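You operate a simulated robot arm through the tools that you are given. There is no shell and no other tool. Be economical: measure what you need, move in short steps, check, and stop when the job is done.

The job below is to be done with a simulated robot arm. You get a single attempt, and the scene is never put back.

TASK
Put the 1 kg weight from the top of the air handler on top of the white tub there and the 100 g weight on the top of the tag table. Open the right drawer of the cream cabinet, put the clear vial in the inside of the right drawer of the cream cabinet, then shut the drawer. Open the right door of the cream cabinet, take the jar with the red lid and leave it on the bottom shelf of the cream cabinet and shut the door again. Open the lid of the water tank. Do these in any order. Set down upright: jar with the red lid.

The check looks at the end state, three seconds after you hand in, the way a careful person would. Anything else that was tipped, shoved, dropped, spilled or broken makes it a failure. Lids that push on must go on centred and level and be pressed home; caps that screw on are set level and turned clockwise until they are tight.

THE ROBOT
A 7-joint arm with a fingered hand on a trunk, on a base that drives. Base frame: it is fixed to the floor where the robot stands at the start and does not move with it; the origin is under the middle of the robot, x ahead of it, y to its left, z up; the surface under the hand at the start is at about z = 965. Units: mm, degrees, N and s.
With the tool pointing down near the work surface it reaches from about 340 to 700 mm from the robot's upright axis, wherever it stands. Its first joint turns from -69.0 to 172.0 degrees. Places, roughly: bottom shelf of the cream cabinet [700, 2400, 100]; clear vial [750, 2250, 750]; inside of the right drawer of the cream cabinet [700, 2200, 600]; jar with the red lid [750, 2500, 750]; lid of the water tank [-3300, -2200, 800]; right door of the cream cabinet [500, 2200, 300]; right drawer of the cream cabinet [700, 2200, 600]; top of the tag table [-4400, -600, 700]; weight [500, 0, 1000]; white tub [500, 0, 1000]. Payload 3.4 kg.
The tool frame sits at the grasp point between the pads (the TCP): z along the fingers, y along the line on which they close. The tips reach 25 mm beyond it. The gripper opens to 88 mm. The gripper's body begins 29 mm behind the TCP. The gripper is a hand of 5 fingers: y runs from the thumb to the fingers, the wrist lies at [-13, -97, -162] in the tool frame, and closing takes about 1.5 s.
Orientation is that of the tool frame in the base frame, as a unit quaternion [x, y, z, w]. With the fingers straight down and the wrist toward the robot, the tool's x, y and z point along [0, 1, 0], [1, 0, 0] and [0, 0, -1] of the base frame.

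THE INTERFACE
- The arm moves only by the tool nudge_tool. Its argument "commands" is a list of rows, each a list of 7 numbers: the shift along the tool's x, y, z in units of 50 mm (1.0 is 50 mm), then the turn, a rotation vector about the tool's x, y, z in units of 5 degrees (1.0 is 5 degrees), then the opening, from 0 (shut) to 1 (fully open). In form: [[x, y, z, ax, ay, az, claw], ...]. A call has 1 to 8 rows; each row shifts and turns the commanded pose from where the row before left it, along the tool's axes as they then stand. A call with a number of a shift or a turn outside -1 to 1 is refused whole. Rows are played at 5 a second. More than 50 mm and 8.6 degrees between two rows, or a gripper value outside its range, and nothing of the call is played. A pose out of reach is approached as far as the arm can. The call stops where the force on the tool passes 40 N (or 10 N more than at its start, if that is more) or the arm is blocked; 0.2 s more then pass. The fingers move at their own pace (about 153 mm/s each) and stop on an object; they squeeze with about 28 N. The grip force told is the motor's: it shows also when the fingers shut on nothing. Time passes only in rows, and 0.2 s behind the last, so rows that do not move let the fingers close. The reply holds the time, the measured pose of the TCP, the force on the tool along the base axes, the opening and the grip force, in the units named above and with some noise, with the torque about the TCP (base axes, N m) and any sound that the robot's microphone picked up.
- Cameras (640 x 400 px; columns grow to the right, rows downward): "scene" is now at [134, 9.9, 1460.5]; the picture's right is [0.10, -0.99, -0.00], its down [-0.66, -0.07, -0.75] and it looks along [0.75, 0.08, -0.66] (base axes); focal length 272 px, centre (320, 200). "wrist" rides on the gripper at [59, -79, -105] in the tool frame; the picture's right is [-0.73, 0.32, -0.61], its down [-0.62, -0.68, 0.38] and it looks along [-0.29, 0.66, 0.70] (tool axes); focal length 234 px, centre (320, 200). There is no depth. A picture from a camera that has moved, and an enlarged one, comes with that camera's place and axes in the base frame and with its lens.
- get_image(camera): a new picture of that camera. The clock stands still meanwhile.
- raise_lower(by): slides the trunk up (or, below 0, down) by that many mm; the arm and the scene camera ride with it, the base frame stays. It gives what a move gives, with no picture.
- drive_base(legs): drives the robot by 1 to 6 legs, each [ahead, left, turn to the left] in mm, mm and degrees, along the robot's own axes; the way and the turn of a leg run together, so that a leg with both is an arc; at most 1500 mm and 180 degrees a leg. The arm and the cameras ride along, it lands a little off, and it stops where it bumps. It gives what a move gives.
- hand_shape(shape): the hand has 5 fingers and takes this shape, open, in about a second: jaw (thumb against the fingers, like two jaws); tri (thumb and two fingers); tip (a fingertip pinch); poke (one finger out to press); point (the index stretched); flat (the hand flat); cup (the hand cupped); fist (a fist). The gripper value then closes the fingers along that shape, each until it touches; the sizes above hold for jaw. It gives what a move gives, with no picture.
- pan_tilt(pan, tilt): turns the head with the scene camera to pan (to the left, within 86 degrees either way) and tilt (down, from -29 to 69), counted from straight ahead of the robot. It gives what a move gives.
- close_up(camera, box): a new picture of the part [left, top, right, bottom] of that camera's present view, enlarged. The clock stands still meanwhile.
- hand_in(): hands the job in; it is judged then, once.

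Go step by step. Nothing tells you exact positions but the pictures and the camera data: compare them with the known pose of the tool, close in by small moves and look again before you grip or let go. The budget is 196 turns and 162 pictures, counting those below and the enlarged ones. Unless the task says otherwise, let go and move clear before handing in.

The tools are called after "Request:" by a JSON object that holds its "fn" and its "kwargs". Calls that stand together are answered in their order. nudge_tool: Moves the arm, as the interface text tells. Its arguments: {"type":"object","properties":{"commands":{"type":"array","items":{"type":"array","items":{"type":"number"}}}},"required":["commands"]} The other tools are called the same way: raise_lower (by) slides the trunk up or down; hand_shape (shape) gives the hand a shape; drive_base (legs) drives the base; pan_tilt (pan, tilt) turns the head that bears the scene camera; get_image (camera) takes a picture; close_up (camera, box) takes an enlarged picture of a part of a camera's view; hand_in () hands the job in.

At the start:

```text
clock: 0.0
ee_pos: [433.9, -87.5, 1265.5]
orientation: [0.708, 0.707, 0.0, 0.0]
wrist_force: [0.4, 0.5, 0.8]
torque: [-0.03, -0.03, -0.01]
finger_gap: 87.8
finger_force: 0.1
shape: jaw
trunk travel left (down, up): [-725.0, 215.0]
robot x, y, heading: [2.0, -1.9, 0.0]
head pan, tilt: [5.8, 41.4]
```

scene: 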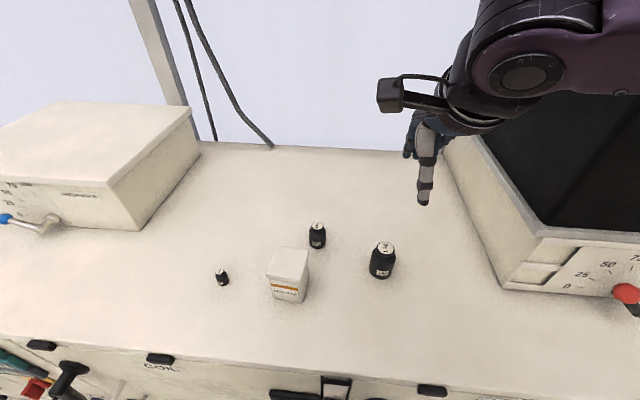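
wrist: 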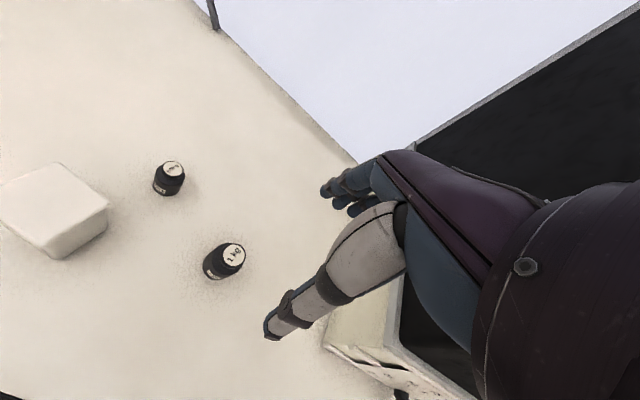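

I see three dark weights and a white tub on the air handler top. I'll enlarge to read the labels.

Request:
{"fn": "close_up", "kwargs": {"camera": "scene", "box": [200, 210, 420, 320]}}

Request:
{"fn": "close_up", "kwargs": {"camera": "wrist", "box": [130, 140, 290, 300]}}

```text
2.91 times, centred on (310, 265) of scene
camera zoom: at [134.0, 9.9, 1460.5], right [0.1, -0.99, 0.0], down [-0.66, -0.07, -0.75], along [0.75, 0.08, -0.66], focal length 792 px, centre (349, 11)
```

zoom: 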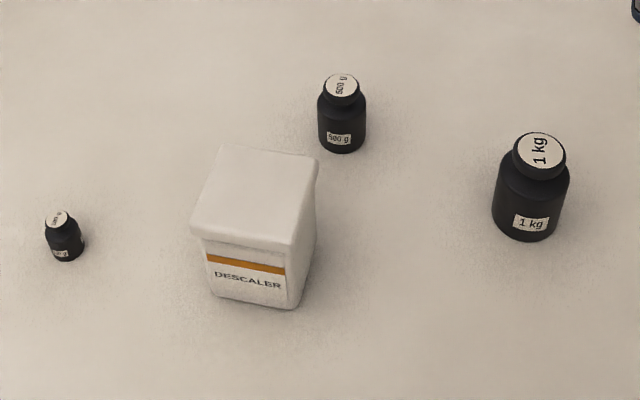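

```text
2.50 times, centred on (210, 220) of wrist
camera zoom: at [354.8, -28.9, 1371.7], right [0.32, -0.73, 0.61], down [-0.68, -0.62, -0.38], along [0.66, -0.29, -0.7], focal length 585 px, centre (595, 150)
```

zoom: 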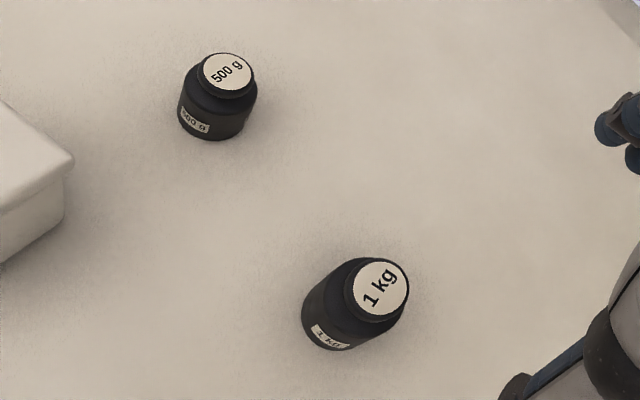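

The 1 kg weight is about [487,-88], the tub's top centre about [424,97,1047], and the 100 g about [423,243]. I'm moving above the 1 kg weight.

Request:
{"fn": "nudge_tool", "kwargs": {"commands": [[0, 0.5, 0.7, 0, 0, 0, 1], [0, 0.5, 0.8, 0, 0, 0, 1], [0, 0, 0.8, 0, 0, 0, 1], [0, 0, 0.6, 0, 0, 0, 1], [0, 0, 0, 0, 0, 0, 1]]}}

Request:
{"fn": "get_image", "kwargs": {"camera": "scene"}}

Request:
{"fn": "get_image", "kwargs": {"camera": "wrist"}}

```text
clock: 1.2
ee_pos: [483.6, -89.4, 1119.4]
orientation: [0.708, 0.707, 0.001, 0.0]
wrist_force: [-0.1, -0.5, -1.1]
torque: [0.0, 0.0, 0.02]
finger_gap: 87.4
finger_force: 0.1
shape: jaw
trunk travel left (down, up): [-725.0, 215.0]
robot x, y, heading: [1.3, -0.1, -0.2]
head pan, tilt: [5.8, 41.4]
```

```text
157 pictures are left
camera scene: at [133.3, 10.3, 1460.6], right [0.1, -0.99, 0.0], down [-0.66, -0.07, -0.75], along [0.75, 0.08, -0.66], focal length 272 px, centre (320, 200)
```

scene: 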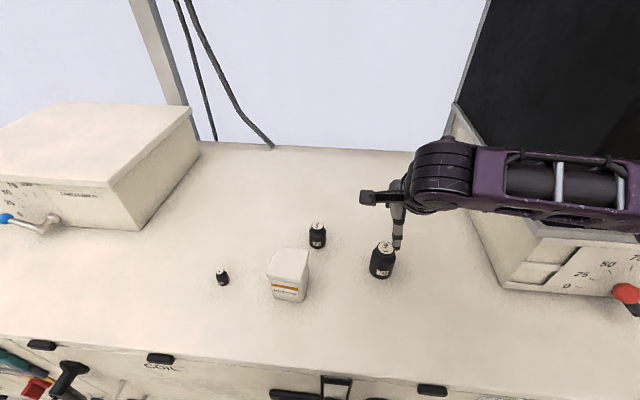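

```text
156 pictures are left
camera wrist: at [403.9, -30.0, 1226.7], right [0.32, -0.73, 0.61], down [-0.68, -0.62, -0.38], along [0.66, -0.29, -0.7], focal length 234 px, centre (320, 200)
```

wrist: 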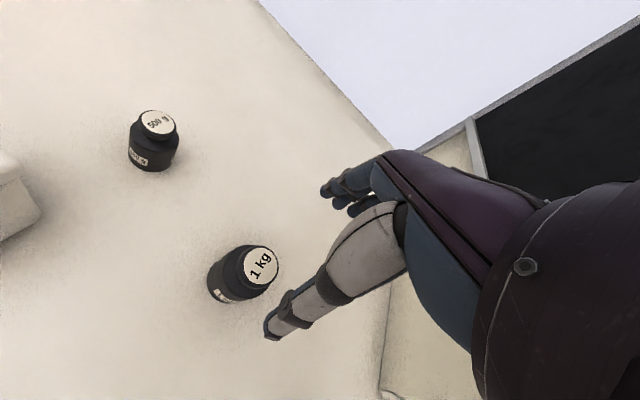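

The TCP lines up over the weight. I'm descending with the palm kept clear of the weight's top, then closing.

Request:
{"fn": "nudge_tool", "kwargs": {"commands": [[0.05, 0, 0.7, 0, 0, 0, 1], [0, 0, 0.8, 0, 0, 0, 1], [0, 0, 0.66, 0, 0, 0, 1], [0, 0, 0, 0, 0, 0, 1]]}}

Request:
{"fn": "get_image", "kwargs": {"camera": "wrist"}}

Request:
{"fn": "close_up", "kwargs": {"camera": "scene", "box": [300, 160, 460, 300]}}

```text
clock: 2.2
ee_pos: [483.8, -86.6, 1012.1]
orientation: [0.708, 0.706, 0.0, 0.0]
wrist_force: [-0.4, -0.7, -0.2]
torque: [-0.01, 0.0, 0.04]
finger_gap: 87.8
finger_force: 0.1
shape: jaw
trunk travel left (down, up): [-725.0, 215.0]
robot x, y, heading: [-2.1, -2.3, -0.2]
head pan, tilt: [5.8, 41.4]
```

```text
155 pictures are left
camera wrist: at [404.3, -27.7, 1119.0], right [0.32, -0.73, 0.61], down [-0.68, -0.62, -0.38], along [0.66, -0.29, -0.7], focal length 234 px, centre (320, 200)
```

wrist: 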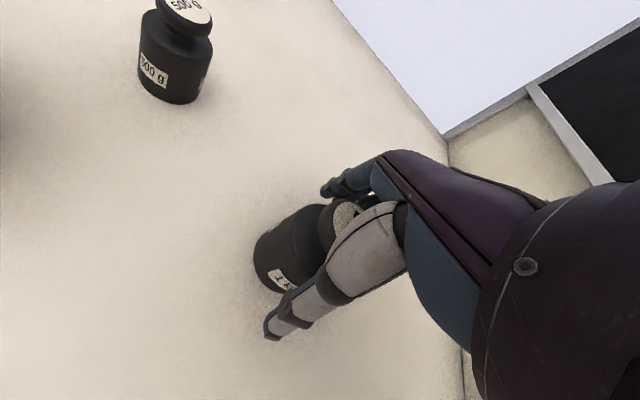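

```text
2.86 times, centred on (380, 230) of scene
camera zoom: at [133.8, 10.1, 1460.5], right [0.1, -0.99, 0.0], down [-0.66, -0.07, -0.75], along [0.75, 0.08, -0.66], focal length 778 px, centre (149, 114)
```

zoom: 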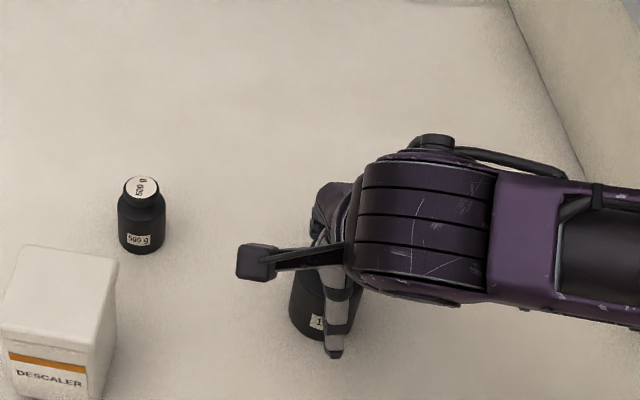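

The thumb and fingers straddle the weight. Closing now.

Request:
{"fn": "nudge_tool", "kwargs": {"commands": [[0.03, 0, 0, 0, 0, 0, 0], [0, 0, 0, 0, 0, 0, 0], [0, 0, 0, 0, 0, 0, 0], [0, 0, 0, 0, 0, 0, 0], [0, 0, 0, 0, 0, 0, 0], [0, 0, 0, 0, 0, 0, 0], [0, 0, 0, 0, 0, 0, 0], [0, 0, 0, 0, 0, 0, 0]]}}

Request:
{"fn": "nudge_tool", "kwargs": {"commands": [[0, 0, -0.3, 0, 0, 0, 0], [0, 0, -0.5, 0, 0, 0, 0], [0, 0, -0.7, 0, 0, 0, 0], [0, 0, -0.9, 0, 0, 0, 0], [0, 0, -0.2, 0, 0, 0, 0], [0, 0, 0, 0, 0, 0, 0]]}}

Request:
{"fn": "get_image", "kwargs": {"camera": "wrist"}}

Request:
{"fn": "close_up", "kwargs": {"camera": "scene", "box": [240, 130, 480, 300]}}

```text
clock: 4.0
ee_pos: [484.1, -85.4, 1012.4]
orientation: [0.707, 0.707, 0.001, 0.0]
wrist_force: [-2.1, -1.1, -0.5]
torque: [-0.02, 0.01, 0.0]
finger_gap: 40.4
finger_force: 27.9
shape: jaw
trunk travel left (down, up): [-725.0, 215.0]
robot x, y, heading: [-0.8, -0.6, 0.2]
head pan, tilt: [5.8, 41.4]
```

```text
clock: 5.4
ee_pos: [484.8, -83.1, 1141.6]
orientation: [0.707, 0.707, 0.0, -0.001]
wrist_force: [0.5, 0.0, -10.1]
torque: [-0.01, -0.04, -0.01]
finger_gap: 39.4
finger_force: 28.2
shape: jaw
trunk travel left (down, up): [-725.0, 215.0]
robot x, y, heading: [1.7, -4.4, 0.2]
head pan, tilt: [5.8, 41.4]
```

```text
153 pictures are left
camera wrist: at [406.0, -25.3, 1247.9], right [0.32, -0.73, 0.61], down [-0.68, -0.62, -0.38], along [0.66, -0.29, -0.7], focal length 234 px, centre (320, 200)
```

wrist: 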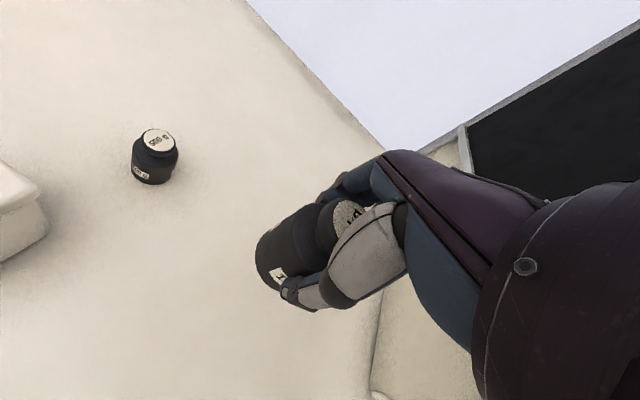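

```text
2.35 times, centred on (360, 215) of scene
camera zoom: at [135.9, 9.6, 1460.3], right [0.1, -0.99, 0.0], down [-0.66, -0.07, -0.75], along [0.75, 0.08, -0.66], focal length 641 px, centre (226, 165)
```

zoom: 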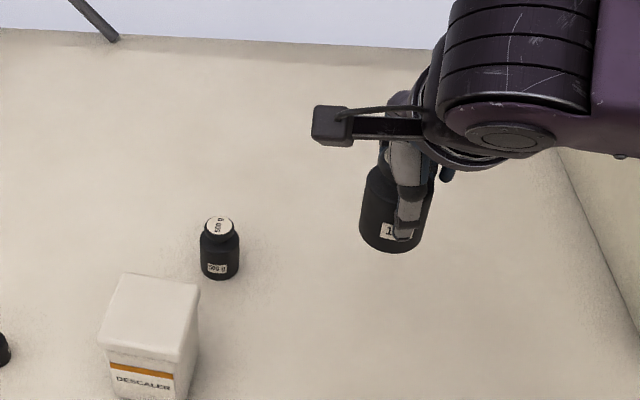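

The weight is held (about 10 N) and lifted. I'm carrying it over the tub.

Request:
{"fn": "nudge_tool", "kwargs": {"commands": [[0.5, -0.2, 0, 0, 0, 0, 0], [0.8, -0.3, 0, 0, 0, 0, 0], [0.9, -0.3, 0, 0, 0, 0, 0], [0.8, -0.25, 0, 0, 0, 0, 0], [0.57, -0.15, 0, 0, 0, 0, 0], [0, 0, 0, 0, 0, 0, 0], [0, 0, 0, 0, 0, 0, 0]]}}

Request:
{"fn": "close_up", "kwargs": {"camera": "scene", "box": [180, 150, 420, 320]}}

Request:
{"fn": "get_image", "kwargs": {"camera": "wrist"}}

```text
clock: 7.0
ee_pos: [424.6, 96.6, 1141.7]
orientation: [0.707, 0.707, 0.0, -0.001]
wrist_force: [-0.5, 0.3, -9.6]
torque: [0.0, -0.04, -0.02]
finger_gap: 39.5
finger_force: 28.0
shape: jaw
trunk travel left (down, up): [-725.0, 215.0]
robot x, y, heading: [-0.1, -3.4, -0.1]
head pan, tilt: [5.8, 41.4]
```

```text
2.35 times, centred on (300, 235) of scene
camera zoom: at [135.4, 10.7, 1460.3], right [0.1, -0.99, 0.0], down [-0.66, -0.07, -0.75], along [0.75, 0.08, -0.66], focal length 641 px, centre (367, 118)
```

zoom: 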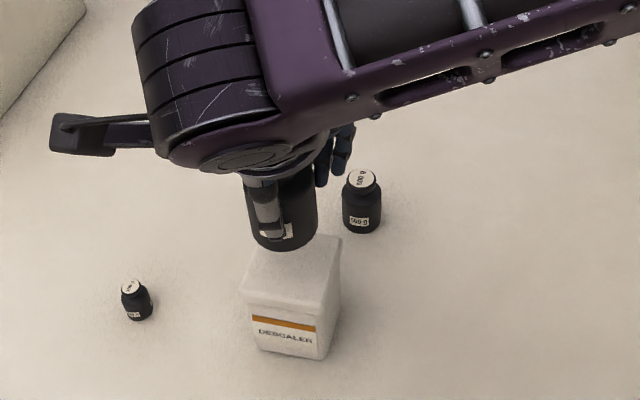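

```text
150 pictures are left
camera wrist: at [345.8, 155.1, 1247.9], right [0.32, -0.73, 0.61], down [-0.68, -0.62, -0.38], along [0.66, -0.29, -0.7], focal length 234 px, centre (320, 200)
```

wrist: 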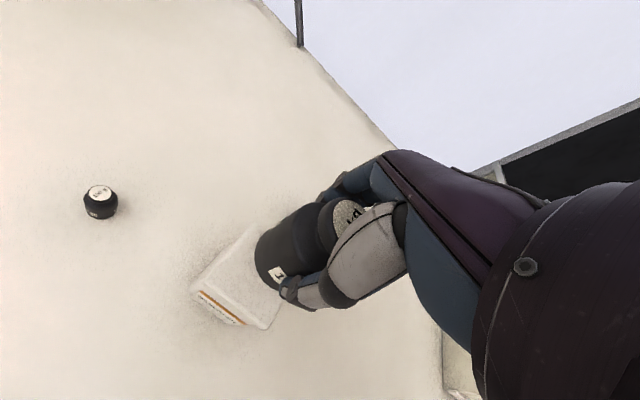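

The weight is over the tub, about 5 mm to the left of its centre. I'm correcting and lowering gently.

Request:
{"fn": "nudge_tool", "kwargs": {"commands": [[-0.1, -0.03, 0.4, 0, 0, 0, 0], [0, 0, 0.36, 0, 0, 0, 0], [0, 0, 0, 0, 0, 0, 0]]}}

Request:
{"fn": "close_up", "kwargs": {"camera": "scene", "box": [240, 200, 360, 320]}}

Request:
{"fn": "close_up", "kwargs": {"camera": "wrist", "box": [170, 160, 370, 340]}}

```text
clock: 7.8
ee_pos: [423.6, 90.2, 1104.1]
orientation: [0.707, 0.707, 0.0, -0.001]
wrist_force: [0.2, -0.1, -11.3]
torque: [0.04, -0.03, 0.0]
finger_gap: 39.5
finger_force: 27.6
shape: jaw
trunk travel left (down, up): [-725.0, 215.0]
robot x, y, heading: [1.7, -1.2, 0.2]
head pan, tilt: [5.8, 41.4]
```

```text
3.33 times, centred on (300, 260) of scene
camera zoom: at [135.1, 10.2, 1460.4], right [0.1, -0.99, 0.0], down [-0.66, -0.07, -0.75], along [0.75, 0.08, -0.66], focal length 908 px, centre (387, 0)
```

zoom: 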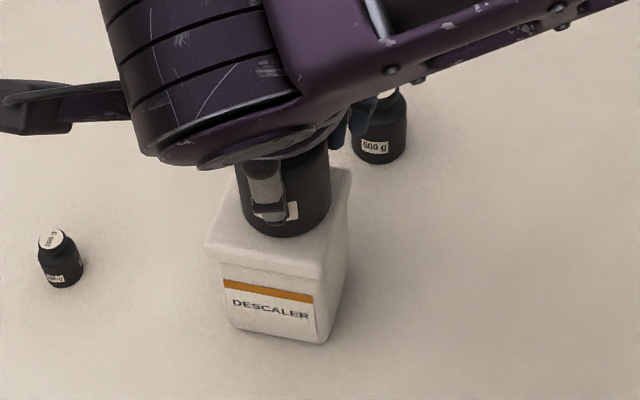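

```text
2.22 times, centred on (270, 250) of wrist
camera zoom: at [344.5, 148.9, 1210.3], right [0.32, -0.73, 0.61], down [-0.68, -0.62, -0.38], along [0.66, -0.29, -0.7], focal length 520 px, centre (431, 89)
```

zoom: 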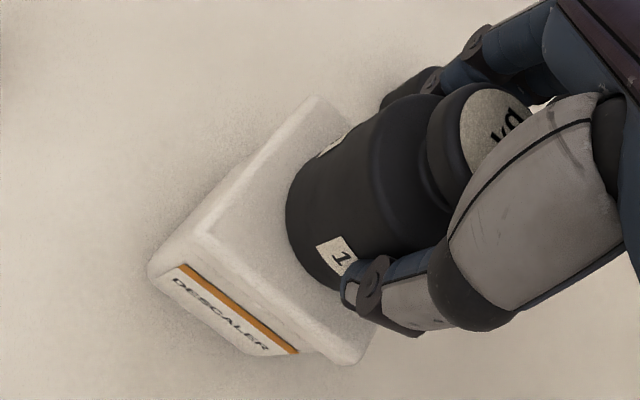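

The weight is nearly centred on the tub with about 10 mm to go. I'll lower it in small steps until contact.

Request:
{"fn": "nudge_tool", "kwargs": {"commands": [[0.05, 0, 0.1, 0, 0, 0, 0], [0, 0, 0.06, 0, 0, 0, 0], [0, 0, 0, 0, 0, 0, 0]]}}

Request:
{"fn": "close_up", "kwargs": {"camera": "scene", "box": [240, 200, 360, 320]}}

```text
clock: 8.6
ee_pos: [422.0, 91.6, 1098.4]
orientation: [0.708, 0.707, 0.004, 0.001]
wrist_force: [3.3, -1.0, 28.6]
torque: [-0.08, -0.18, -0.08]
finger_gap: 40.8
finger_force: 28.2
shape: jaw
trunk travel left (down, up): [-725.0, 215.0]
robot x, y, heading: [-0.9, -2.8, 0.0]
head pan, tilt: [5.8, 41.4]
```

```text
3.33 times, centred on (300, 260) of scene
camera zoom: at [131.4, 8.4, 1461.2], right [0.1, -0.99, 0.0], down [-0.66, -0.07, -0.75], along [0.75, 0.08, -0.66], focal length 908 px, centre (387, 0)
```

zoom: 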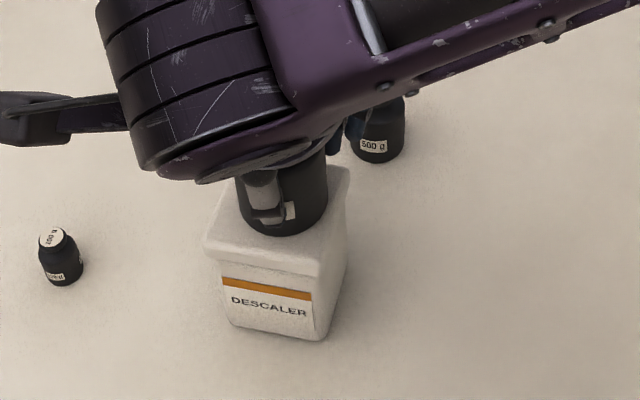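

Contact made. I'm easing off the pressure, releasing, and rising.

Request:
{"fn": "nudge_tool", "kwargs": {"commands": [[0, 0, -0.05, 0, 0, 0, 0], [0, 0, 0, 0, 0, 0, 0]]}}

Request:
{"fn": "nudge_tool", "kwargs": {"commands": [[0, 0, 0, 0, 0, 0, 0.6], [0, 0, 0, 0, 0, 0, 0.8], [0, 0, 0, 0, 0, 0, 1], [0, 0, 0, 0, 0, 0, 1], [0, 0, 0, 0, 0, 0, 1]]}}

Request:
{"fn": "close_up", "kwargs": {"camera": "wrist", "box": [170, 160, 370, 340]}}

```text
clock: 9.2
ee_pos: [421.0, 90.5, 1099.4]
orientation: [0.707, 0.707, 0.002, 0.0]
wrist_force: [5.6, -2.3, 24.0]
torque: [-0.03, -0.27, -0.02]
finger_gap: 41.0
finger_force: 28.1
shape: jaw
trunk travel left (down, up): [-725.0, 215.0]
robot x, y, heading: [0.6, 0.6, -0.3]
head pan, tilt: [5.8, 41.4]
```

```text
clock: 10.4
ee_pos: [422.2, 92.1, 1097.5]
orientation: [0.707, 0.707, 0.0, 0.001]
wrist_force: [-0.1, 0.4, 0.1]
torque: [-0.01, 0.02, 0.0]
finger_gap: 88.3
finger_force: 0.1
shape: jaw
trunk travel left (down, up): [-725.0, 215.0]
robot x, y, heading: [-2.3, 1.8, 0.1]
head pan, tilt: [5.8, 41.4]
```

```text
2.22 times, centred on (270, 250) of wrist
camera zoom: at [343.0, 151.0, 1204.7], right [0.32, -0.73, 0.61], down [-0.68, -0.62, -0.38], along [0.66, -0.29, -0.7], focal length 520 px, centre (431, 89)
```

zoom: 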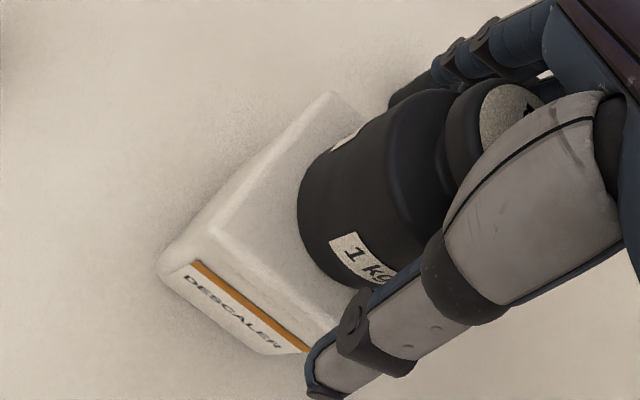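

The weight stands on the tub. I'm rising and going to the 100 g weight.

Request:
{"fn": "nudge_tool", "kwargs": {"commands": [[0, 0, -0.4, 0, 0, 0, 1], [0, 0, -0.8, 0, 0, 0, 1], [0, 0, -0.8, 0, 0, 0, 1], [0, 0, -0.5, 0, 0, 0, 1], [0.8, 0, 0, 0, 0, 0, 1], [0.9, 0, 0, 0, 0, 0, 1], [0.9, 0, 0, 0, 0, 0, 1], [0.45, 0, 0, 0, 0, 0, 1]]}}

Request:
{"fn": "get_image", "kwargs": {"camera": "scene"}}

Request:
{"fn": "get_image", "kwargs": {"camera": "wrist"}}

```text
clock: 12.2
ee_pos: [423.9, 245.9, 1222.7]
orientation: [0.707, 0.707, 0.0, 0.0]
wrist_force: [0.1, 0.6, 0.1]
torque: [-0.01, 0.0, 0.01]
finger_gap: 87.8
finger_force: 0.0
shape: jaw
trunk travel left (down, up): [-725.0, 215.0]
robot x, y, heading: [2.9, 1.1, -0.1]
head pan, tilt: [5.8, 41.4]
```

```text
145 pictures are left
camera scene: at [133.8, 11.0, 1460.5], right [0.1, -0.99, 0.0], down [-0.66, -0.07, -0.75], along [0.75, 0.08, -0.66], focal length 272 px, centre (320, 200)
```

scene: 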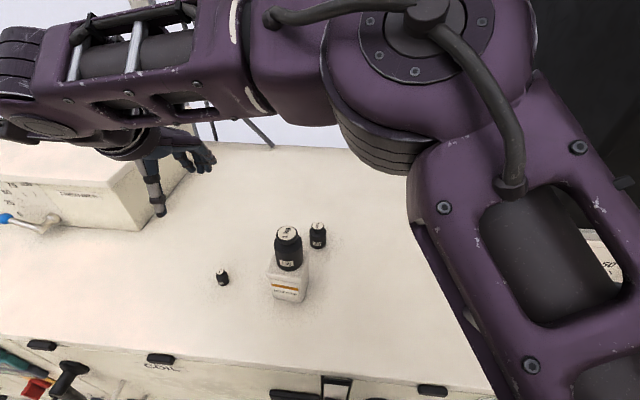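

```text
144 pictures are left
camera wrist: at [344.2, 305.4, 1329.3], right [0.32, -0.73, 0.61], down [-0.68, -0.62, -0.38], along [0.66, -0.29, -0.7], focal length 234 px, centre (320, 200)
```

wrist: 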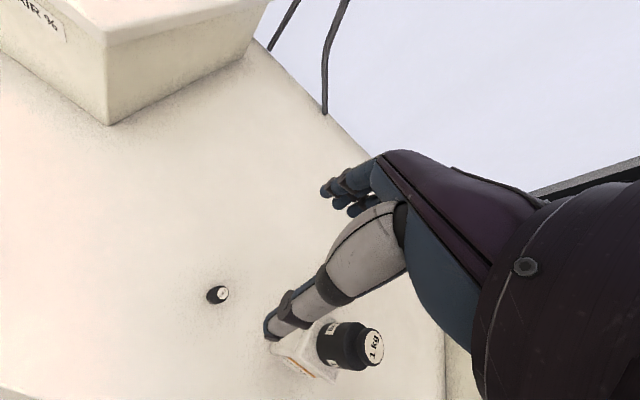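

The 100 g weight is at about [422,239]. I'm descending partway and checking that the forearm clears the 1 kg weight.

Request:
{"fn": "nudge_tool", "kwargs": {"commands": [[-0.1, 0, 0.7, 0, 0, 0, 1], [0, 0, 0.8, 0, 0, 0, 1], [0, 0, 0.8, 0, 0, 0, 1], [0, 0, 0.5, 0, 0, 0, 1], [0, 0, 0, 0, 0, 0, 1]]}}

Request:
{"fn": "get_image", "kwargs": {"camera": "scene"}}

Request:
{"fn": "get_image", "kwargs": {"camera": "wrist"}}

```text
clock: 13.4
ee_pos: [421.5, 242.2, 1083.0]
orientation: [0.707, 0.707, 0.0, 0.001]
wrist_force: [-0.5, 0.5, -1.6]
torque: [0.03, -0.01, 0.0]
finger_gap: 88.1
finger_force: 0.0
shape: jaw
trunk travel left (down, up): [-725.0, 215.0]
robot x, y, heading: [-2.4, 0.6, 0.2]
head pan, tilt: [5.8, 41.4]
```

```text
143 pictures are left
camera scene: at [133.7, 10.0, 1460.5], right [0.1, -0.99, 0.0], down [-0.66, -0.07, -0.75], along [0.75, 0.08, -0.66], focal length 272 px, centre (320, 200)
```

scene: 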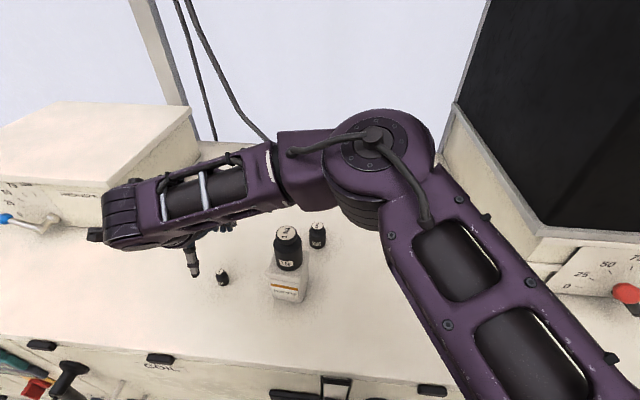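

```text
142 pictures are left
camera wrist: at [343.0, 300.4, 1189.6], right [0.32, -0.73, 0.61], down [-0.68, -0.62, -0.38], along [0.66, -0.29, -0.7], focal length 234 px, centre (320, 200)
```

wrist: 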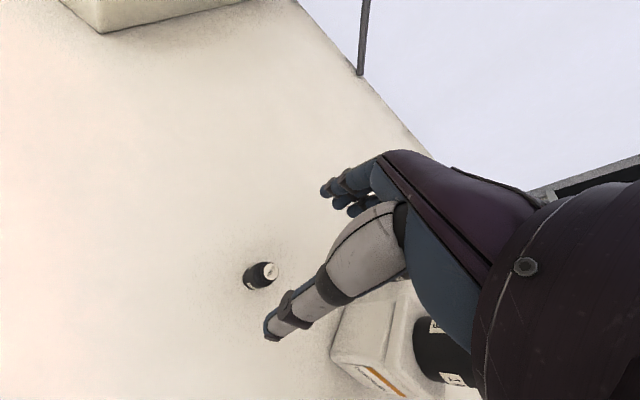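

The forearm should clear, but I'll go on in stages.

Request:
{"fn": "nudge_tool", "kwargs": {"commands": [[-0.05, 0, 0.5, 0, 0, 0, 1], [0, 0, 0.6, 0, 0, 0, 1], [0, 0, 0, 0, 0, 0, 1]]}}

Request:
{"fn": "get_image", "kwargs": {"camera": "scene"}}

Request:
{"fn": "get_image", "kwargs": {"camera": "wrist"}}

```text
clock: 14.2
ee_pos: [422.0, 241.0, 1027.9]
orientation: [0.708, 0.706, 0.0, 0.0]
wrist_force: [-0.2, 0.2, 0.6]
torque: [-0.02, -0.02, 0.0]
finger_gap: 88.0
finger_force: 0.0
shape: jaw
trunk travel left (down, up): [-725.0, 215.0]
robot x, y, heading: [-2.3, 2.2, 0.3]
head pan, tilt: [5.8, 41.4]
```

```text
141 pictures are left
camera scene: at [133.7, 9.9, 1460.6], right [0.1, -0.99, 0.0], down [-0.66, -0.07, -0.75], along [0.75, 0.08, -0.66], focal length 272 px, centre (320, 200)
```

scene: 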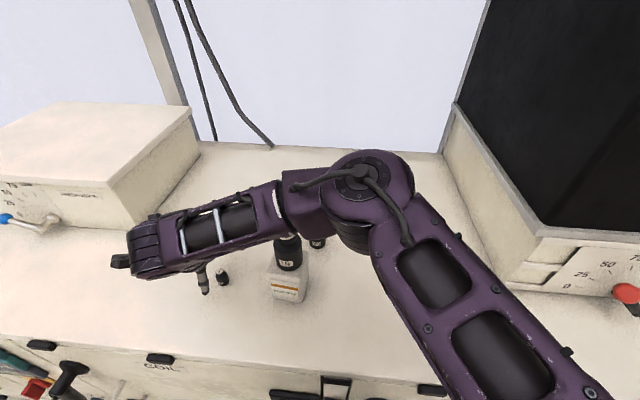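

```text
140 pictures are left
camera wrist: at [342.6, 298.6, 1134.7], right [0.32, -0.73, 0.61], down [-0.68, -0.62, -0.38], along [0.66, -0.29, -0.7], focal length 234 px, centre (320, 200)
```

wrist: 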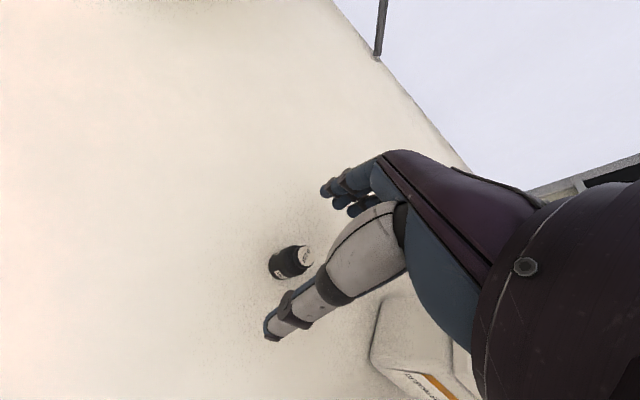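

The forearm is low over the 1 kg weight, so going on is risky. I'll raise the trunk and reach down more steeply instead.

Request:
{"fn": "raise_lower", "kwargs": {"by": 210}}

Request:
{"fn": "nudge_tool", "kwargs": {"commands": [[0, 0, 0.8, 0, 0, 0, 1], [0, 0, 0.9, 0, 0, 0, 1], [0, 0, 0.9, 0, 0, 0, 1], [0, 0, 0.9, 0, 0, 0, 1], [0, 0, 0.5, 0, 0, 0, 1], [0, 0, 0, 0, 0, 0, 1]]}}

Request:
{"fn": "get_image", "kwargs": {"camera": "scene"}}

```text
clock: 16.4
ee_pos: [421.8, 240.1, 1237.6]
orientation: [0.707, 0.707, 0.0, 0.001]
wrist_force: [-0.1, -0.3, -0.6]
torque: [0.0, 0.02, -0.03]
finger_gap: 87.7
finger_force: 0.0
shape: jaw
trunk travel left (down, up): [-935.0, 5.0]
robot x, y, heading: [-0.2, -3.2, -0.2]
head pan, tilt: [5.8, 41.4]
```

```text
clock: 17.9
ee_pos: [432.4, 235.7, 1037.1]
orientation: [0.711, 0.703, 0.001, 0.006]
wrist_force: [0.1, -0.9, -0.2]
torque: [-0.01, 0.03, -0.02]
finger_gap: 88.1
finger_force: 0.1
shape: jaw
trunk travel left (down, up): [-935.0, 5.0]
robot x, y, heading: [-0.3, 2.9, -0.0]
head pan, tilt: [5.8, 41.4]
```

```text
139 pictures are left
camera scene: at [134.3, 9.9, 1670.5], right [0.1, -0.99, 0.0], down [-0.66, -0.07, -0.75], along [0.75, 0.08, -0.66], focal length 272 px, centre (320, 200)
```

scene: 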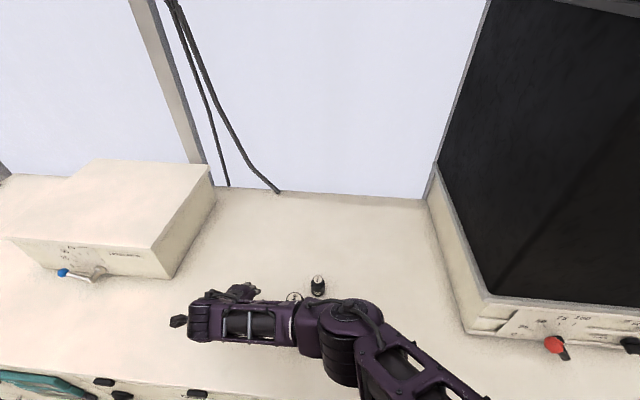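

The arm is at its limit here. I'll pull up, reset the trunk, then move the robot left and turn it right, so the arm reaches the small weight from the side away from the tub.

Request:
{"fn": "nudge_tool", "kwargs": {"commands": [[0, 0, -0.8, 0, 0, 0, 1], [0, 0, -0.9, 0, 0, 0, 1], [0, 0, -0.9, 0, 0, 0, 1], [0, 0, -0.9, 0, 0, 0, 1], [0, 0, -0.9, 0, 0, 0, 1], [0, 0, -0.9, 0, 0, 0, 1], [0, 0, -0.9, 0, 0, 0, 1], [0, 0, -0.8, 0, 0, 0, 1]]}}

Request:
{"fn": "raise_lower", "kwargs": {"by": -210}}

Request:
{"fn": "drive_base", "kwargs": {"legs": [[0, 400, 0], [0, 0, -20]]}}

Request:
{"fn": "get_image", "kwargs": {"camera": "scene"}}

```text
clock: 19.6
ee_pos: [421.6, 240.9, 1388.8]
orientation: [0.707, 0.707, 0.0, 0.0]
wrist_force: [0.4, 0.1, 1.0]
torque: [0.0, -0.02, 0.0]
finger_gap: 88.0
finger_force: 0.0
shape: jaw
trunk travel left (down, up): [-935.0, 5.0]
robot x, y, heading: [3.3, 3.1, 0.1]
head pan, tilt: [5.8, 41.4]
```

```text
clock: 21.9
ee_pos: [423.2, 240.3, 1178.9]
orientation: [0.707, 0.707, 0.0, 0.0]
wrist_force: [0.3, -0.2, -0.2]
torque: [0.01, -0.03, 0.04]
finger_gap: 88.1
finger_force: 0.0
shape: jaw
trunk travel left (down, up): [-725.0, 215.0]
robot x, y, heading: [-3.4, 3.2, 0.2]
head pan, tilt: [5.8, 41.4]
```

```text
clock: 25.5
ee_pos: [479.2, 490.3, 1178.6]
orientation: [0.817, 0.577, 0.0, 0.001]
wrist_force: [-0.6, -0.5, 0.1]
torque: [0.01, -0.04, 0.01]
finger_gap: 88.1
finger_force: 0.1
shape: jaw
trunk travel left (down, up): [-725.0, 215.0]
robot x, y, heading: [0.6, 404.1, -19.7]
head pan, tilt: [5.8, 41.4]
```

```text
138 pictures are left
camera scene: at [128.7, 368.6, 1460.5], right [-0.24, -0.97, 0.0], down [-0.64, 0.16, -0.75], along [0.73, -0.18, -0.66], focal length 272 px, centre (320, 200)
```

scene: 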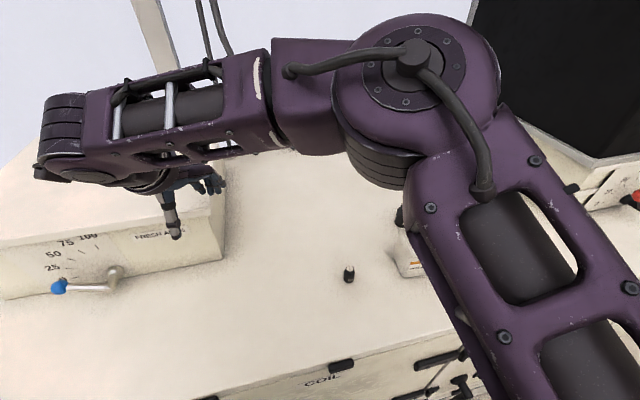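

Now moving the hand over to the 100 g weight.

Request:
{"fn": "nudge_tool", "kwargs": {"commands": [[-0.8, 0.1, 0, 0, 0, 0, 1], [-0.9, 0.1, 0, 0, 0, 0, 1], [-0.9, 0.1, 0, 0, 0, 0, 1], [-0.9, 0.1, 0, 0, 0, 0, 1], [-0.9, 0.1, 0, 0, 0, 0, 1], [-0.71, 0.12, 0.5, 0, 0, 0, 1], [0, 0, 0.7, 0, 0, 0, 1], [0, 0, 0, 0, 0, 0, 1]]}}

Request:
{"fn": "get_image", "kwargs": {"camera": "scene"}}

Request:
{"fn": "get_image", "kwargs": {"camera": "wrist"}}

```text
clock: 27.3
ee_pos: [422.6, 238.5, 1117.7]
orientation: [0.817, 0.577, 0.0, 0.0]
wrist_force: [-0.2, 0.4, -0.1]
torque: [0.0, -0.02, -0.02]
finger_gap: 87.9
finger_force: 0.1
shape: jaw
trunk travel left (down, up): [-725.0, 215.0]
robot x, y, heading: [-1.9, 402.8, -19.8]
head pan, tilt: [5.8, 41.4]
```

```text
137 pictures are left
camera scene: at [127.8, 368.4, 1460.6], right [-0.24, -0.97, 0.0], down [-0.64, 0.16, -0.75], along [0.73, -0.18, -0.66], focal length 272 px, centre (320, 200)
```

scene: 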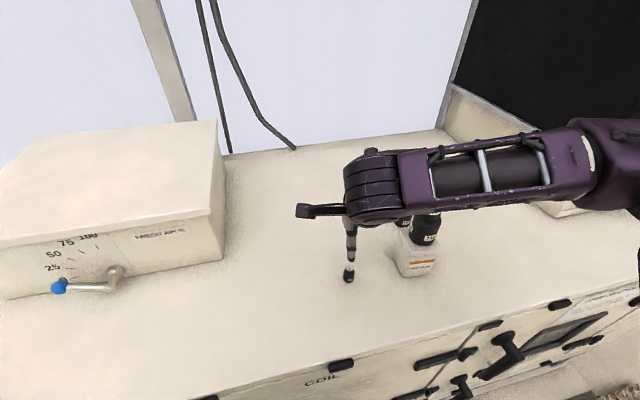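

```text
136 pictures are left
camera wrist: at [367.9, 319.1, 1223.7], right [0.06, -0.79, 0.61], down [-0.85, -0.36, -0.38], along [0.52, -0.49, -0.7], focal length 234 px, centre (320, 200)
```

wrist: 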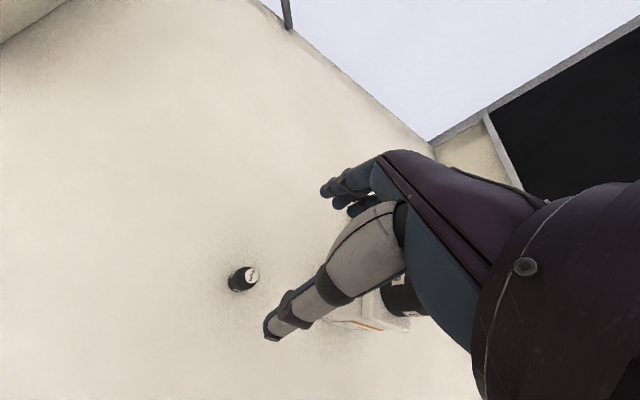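

The forearm now passes on the robot's side of the tub. Descending in stages.

Request:
{"fn": "nudge_tool", "kwargs": {"commands": [[-0.04, 0, 0.6, 0, 0, 0, 1], [0, 0, 0.6, 0, 0, 0, 1], [0, 0, 0.3, 0, 0, 0, 1], [0, 0, 0, 0, 0, 0, 1]]}}

Request:
{"fn": "get_image", "kwargs": {"camera": "scene"}}

Request:
{"fn": "get_image", "kwargs": {"camera": "wrist"}}

```text
clock: 28.3
ee_pos: [422.5, 237.0, 1040.6]
orientation: [0.816, 0.578, 0.0, 0.0]
wrist_force: [-0.8, -0.2, -0.6]
torque: [-0.01, 0.01, 0.01]
finger_gap: 87.9
finger_force: 0.2
shape: jaw
trunk travel left (down, up): [-725.0, 215.0]
robot x, y, heading: [-4.6, 403.3, -19.4]
head pan, tilt: [5.8, 41.4]
```

```text
135 pictures are left
camera scene: at [128.5, 368.5, 1460.5], right [-0.24, -0.97, 0.0], down [-0.64, 0.16, -0.75], along [0.73, -0.18, -0.66], focal length 272 px, centre (320, 200)
```

scene: 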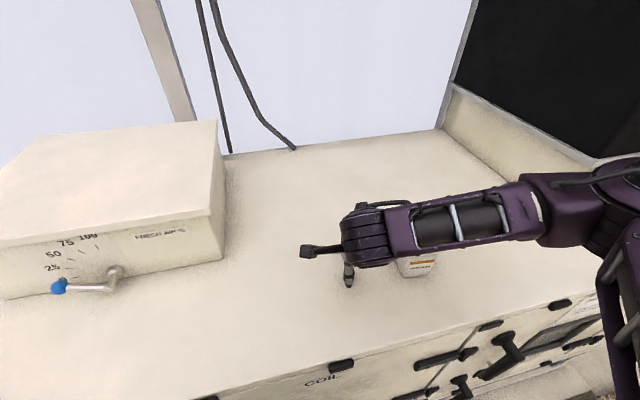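

```text
134 pictures are left
camera wrist: at [367.2, 318.4, 1148.1], right [0.06, -0.79, 0.61], down [-0.85, -0.36, -0.38], along [0.52, -0.49, -0.7], focal length 234 px, centre (320, 200)
```

wrist: 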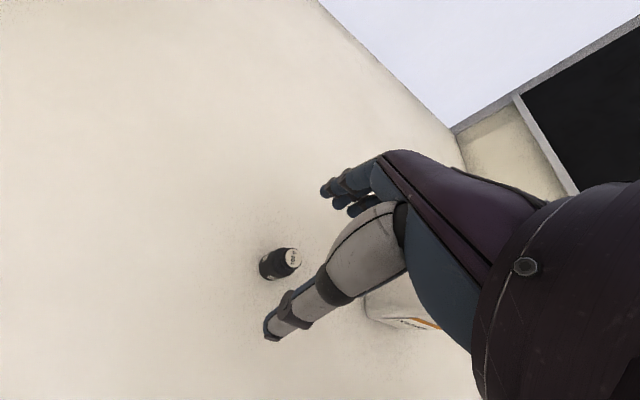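

Clearance looks fine. Descending to grasp height.

Request:
{"fn": "nudge_tool", "kwargs": {"commands": [[-0.05, -0.02, 0.4, 0, 0, 0, 1], [0, 0, 0.4, 0, 0, 0, 1], [0, 0, 0.1, 0, 0, 0, 1], [0, 0, 0, 0, 0, 0, 1]]}}

Request:
{"fn": "get_image", "kwargs": {"camera": "scene"}}

Request:
{"fn": "close_up", "kwargs": {"camera": "wrist", "box": [220, 140, 420, 360]}}

```text
clock: 29.3
ee_pos: [420.9, 235.1, 997.7]
orientation: [0.817, 0.577, 0.0, -0.001]
wrist_force: [0.4, 0.9, -0.7]
torque: [-0.03, -0.01, 0.01]
finger_gap: 88.1
finger_force: 0.0
shape: jaw
trunk travel left (down, up): [-725.0, 215.0]
robot x, y, heading: [-0.7, 404.0, -19.5]
head pan, tilt: [5.8, 41.4]
```

```text
133 pictures are left
camera scene: at [128.7, 368.4, 1460.5], right [-0.24, -0.97, 0.0], down [-0.64, 0.16, -0.75], along [0.73, -0.18, -0.66], focal length 272 px, centre (320, 200)
```

scene: 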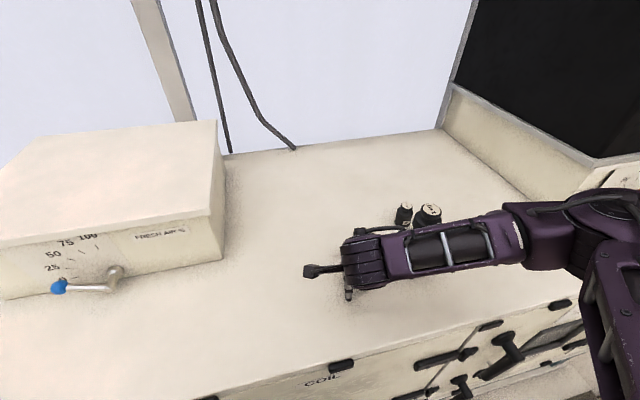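

```text
1.82 times, centred on (320, 250) of wrist
camera zoom: at [365.0, 316.1, 1103.3], right [0.06, -0.79, 0.61], down [-0.85, -0.36, -0.38], along [0.52, -0.49, -0.7], focal length 426 px, centre (320, 109)
```

zoom: 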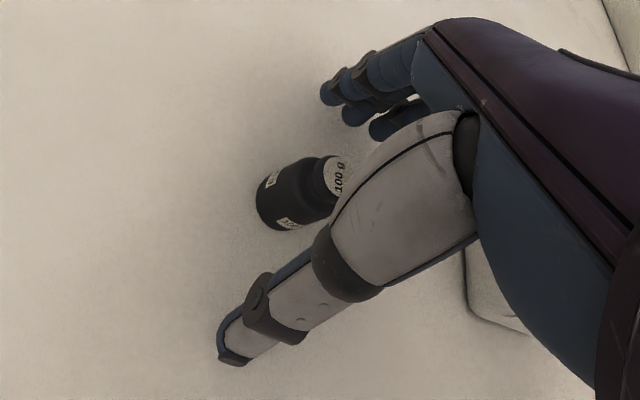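

The 100 g weight sits midway between thumb and fingers. Closing.

Request:
{"fn": "nudge_tool", "kwargs": {"commands": [[0, 0, 0.08, 0, 0, 0, 1], [0, 0, 0, 0, 0, 0, 0], [0, 0, 0, 0, 0, 0, 0], [0, 0, 0, 0, 0, 0, 0], [0, 0, 0, 0, 0, 0, 0], [0, 0, 0, 0, 0, 0, 0], [0, 0, 0, 0, 0, 0, 0], [0, 0, 0, 0, 0, 0, 0]]}}

Request:
{"fn": "close_up", "kwargs": {"camera": "wrist", "box": [220, 140, 420, 360]}}

```text
clock: 31.1
ee_pos: [420.2, 234.6, 992.7]
orientation: [0.817, 0.577, 0.0, 0.0]
wrist_force: [0.0, 0.0, -0.5]
torque: [-0.01, 0.02, -0.02]
finger_gap: 14.3
finger_force: 27.8
shape: jaw
trunk travel left (down, up): [-725.0, 215.0]
robot x, y, heading: [1.4, 407.5, -19.7]
head pan, tilt: [5.8, 41.4]
```

```text
1.82 times, centred on (320, 250) of wrist
camera zoom: at [364.5, 315.9, 1099.8], right [0.06, -0.79, 0.61], down [-0.85, -0.36, -0.38], along [0.52, -0.49, -0.7], focal length 426 px, centre (320, 109)
```

zoom: 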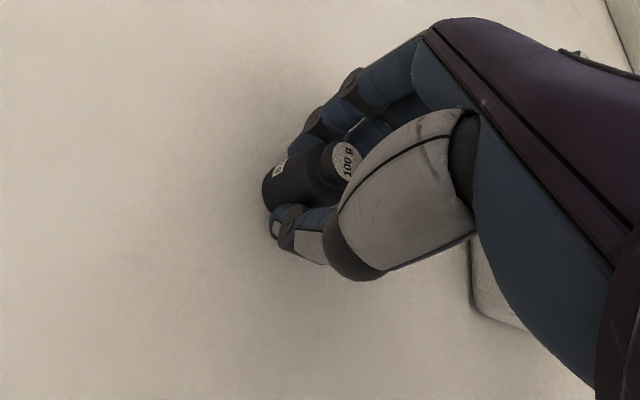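

Held upright. Lifting straight up, then backing away from the bench.

Request:
{"fn": "nudge_tool", "kwargs": {"commands": [[0, 0, -0.3, 0, 0, 0, 0], [0, 0, -0.6, 0, 0, 0, 0], [0, 0, -0.9, 0, 0, 0, 0], [0, 0, -0.9, 0, 0, 0, 0], [0, 0, -0.9, 0, 0, 0, 0], [0, 0, -0.9, 0, 0, 0, 0], [0, -0.5, 0, 0, 0, 0, 0], [0, 0, 0, 0, 0, 0, 0]]}}

Request:
{"fn": "drive_base", "kwargs": {"legs": [[-500, 0, 0]]}}

Request:
{"fn": "get_image", "kwargs": {"camera": "scene"}}

Request:
{"fn": "get_image", "kwargs": {"camera": "wrist"}}

```text
clock: 32.9
ee_pos: [395.2, 243.1, 1218.7]
orientation: [0.817, 0.577, 0.0, 0.0]
wrist_force: [-0.3, -0.1, -1.0]
torque: [0.04, 0.01, 0.0]
finger_gap: 14.3
finger_force: 28.5
shape: jaw
trunk travel left (down, up): [-725.0, 215.0]
robot x, y, heading: [-2.6, 402.0, -19.3]
head pan, tilt: [5.8, 41.4]
```

```text
clock: 35.8
ee_pos: [-79.5, 412.0, 1218.3]
orientation: [0.815, 0.579, 0.0, -0.001]
wrist_force: [0.2, 0.4, -0.8]
torque: [0.0, -0.05, 0.0]
finger_gap: 14.3
finger_force: 28.2
shape: jaw
trunk travel left (down, up): [-725.0, 215.0]
robot x, y, heading: [-472.9, 570.2, -19.2]
head pan, tilt: [5.8, 41.4]
```

```text
130 pictures are left
camera scene: at [-346.1, 536.0, 1460.5], right [-0.23, -0.97, 0.0], down [-0.64, 0.15, -0.75], along [0.73, -0.17, -0.66], focal length 272 px, centre (320, 200)
```

scene: 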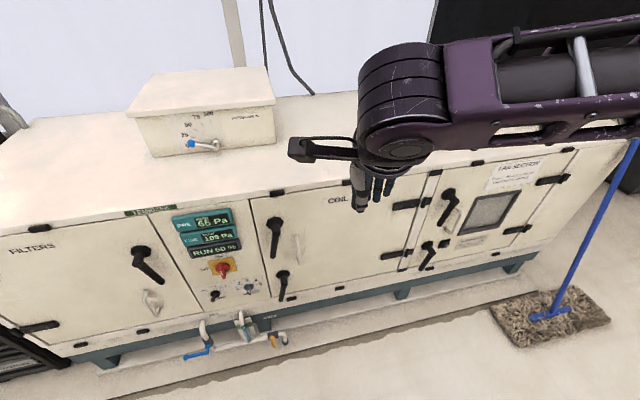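

```text
129 pictures are left
camera wrist: at [-134.5, 493.3, 1324.7], right [0.07, -0.79, 0.61], down [-0.85, -0.36, -0.38], along [0.53, -0.49, -0.7], focal length 234 px, centre (320, 200)
```

wrist: 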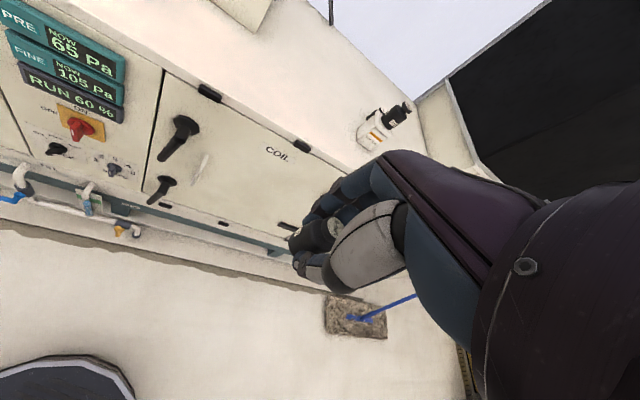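

Now I'll look around before turning toward the tag table.

Request:
{"fn": "pan_tilt", "kwargs": {"pan": -86, "tilt": 20}}

Request:
{"fn": "get_image", "kwargs": {"camera": "scene"}}

Request:
{"fn": "pan_tilt", "kwargs": {"pan": 86, "tilt": 20}}

Request:
{"fn": "get_image", "kwargs": {"camera": "scene"}}

```text
clock: 37.5
ee_pos: [-78.3, 411.7, 1218.4]
orientation: [0.815, 0.579, 0.001, 0.001]
wrist_force: [1.3, 0.3, -2.1]
torque: [-0.01, -0.01, 0.04]
finger_gap: 14.4
finger_force: 28.1
shape: jaw
trunk travel left (down, up): [-725.0, 215.0]
robot x, y, heading: [-476.6, 571.7, -19.3]
head pan, tilt: [-85.9, 20.0]
```

```text
128 pictures are left
camera scene: at [-452.2, 465.6, 1494.0], right [-0.97, 0.26, 0.0], down [0.09, 0.33, -0.94], along [-0.24, -0.91, -0.34], focal length 272 px, centre (320, 200)
```

scene: 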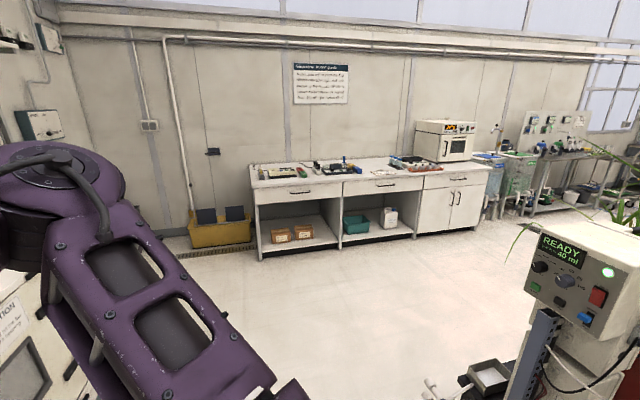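

```text
clock: 40.1
ee_pos: [-78.5, 411.5, 1218.5]
orientation: [0.815, 0.58, 0.001, 0.0]
wrist_force: [-1.0, -0.8, -1.5]
torque: [-0.01, 0.0, -0.04]
finger_gap: 14.2
finger_force: 28.3
shape: jaw
trunk travel left (down, up): [-725.0, 215.0]
robot x, y, heading: [-475.4, 574.8, -19.4]
head pan, tilt: [85.9, 20.0]
```

```text
127 pictures are left
camera scene: at [-391.2, 641.1, 1494.0], right [0.92, -0.4, 0.0], down [-0.14, -0.31, -0.94], along [0.37, 0.86, -0.34], focal length 272 px, centre (320, 200)
```

scene: 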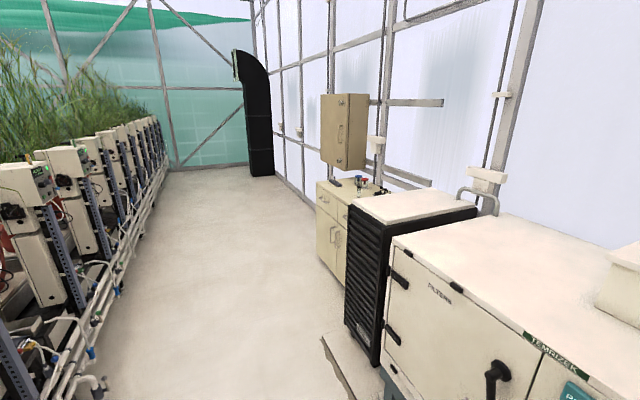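

The rows of plants stand behind, so the way to the tag table is round by the −y aisle. I'll face −y, move into that aisle, then look toward −x.

Request:
{"fn": "drive_base", "kwargs": {"legs": [[0, 0, -70.6], [1500, 0, 0], [150, 0, 0]]}}

Request:
{"fn": "pan_tilt", "kwargs": {"pan": -80, "tilt": 20}}

Request:
{"fn": "get_image", "kwargs": {"camera": "scene"}}

Request:
{"fn": "pan_tilt", "kwargs": {"pan": -40, "tilt": 20}}

Request:
{"fn": "get_image", "kwargs": {"camera": "scene"}}

```text
clock: 51.7
ee_pos: [-523.0, -1534.2, 1217.9]
orientation: [1.0, -0.009, 0.0, -0.001]
wrist_force: [0.3, 0.2, -1.4]
torque: [0.01, -0.01, 0.02]
finger_gap: 14.0
finger_force: 28.0
shape: jaw
trunk travel left (down, up): [-725.0, 215.0]
robot x, y, heading: [-494.6, -1109.9, -90.9]
head pan, tilt: [85.9, 20.0]
```

```text
clock: 54.3
ee_pos: [-522.7, -1535.8, 1219.5]
orientation: [1.0, -0.008, 0.0, 0.0]
wrist_force: [0.1, -0.3, -1.0]
torque: [-0.01, 0.01, 0.02]
finger_gap: 14.1
finger_force: 27.7
shape: jaw
trunk travel left (down, up): [-725.0, 215.0]
robot x, y, heading: [-497.0, -1108.6, -90.7]
head pan, tilt: [-80.0, 20.0]
```

```text
126 pictures are left
camera scene: at [-588.8, -1172.4, 1494.0], right [-0.16, 0.99, 0.0], down [0.34, 0.05, -0.94], along [-0.93, -0.15, -0.34], focal length 272 px, centre (320, 200)
```

scene: 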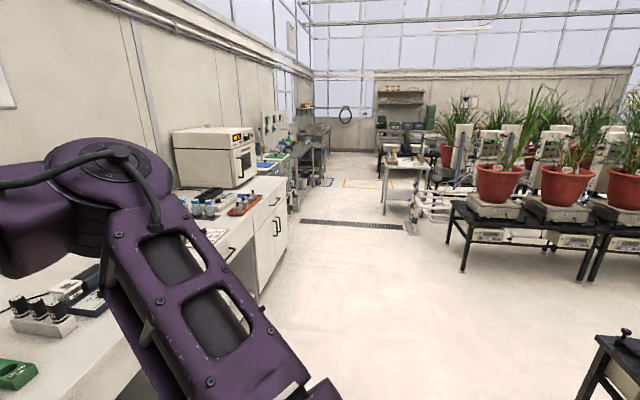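

```text
clock: 55.3
ee_pos: [-522.8, -1535.1, 1219.0]
orientation: [1.0, -0.009, 0.001, -0.001]
wrist_force: [0.6, -0.3, 0.0]
torque: [0.0, 0.01, 0.01]
finger_gap: 14.2
finger_force: 27.7
shape: jaw
trunk travel left (down, up): [-725.0, 215.0]
robot x, y, heading: [-492.6, -1109.5, -91.1]
head pan, tilt: [-40.0, 20.0]
```

```text
125 pictures are left
camera scene: at [-557.9, -1227.9, 1494.0], right [-0.76, 0.66, 0.0], down [0.22, 0.26, -0.94], along [-0.62, -0.71, -0.34], focal length 272 px, centre (320, 200)
```

scene: 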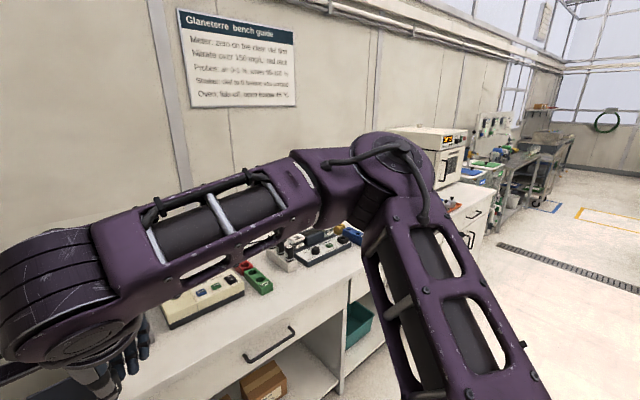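

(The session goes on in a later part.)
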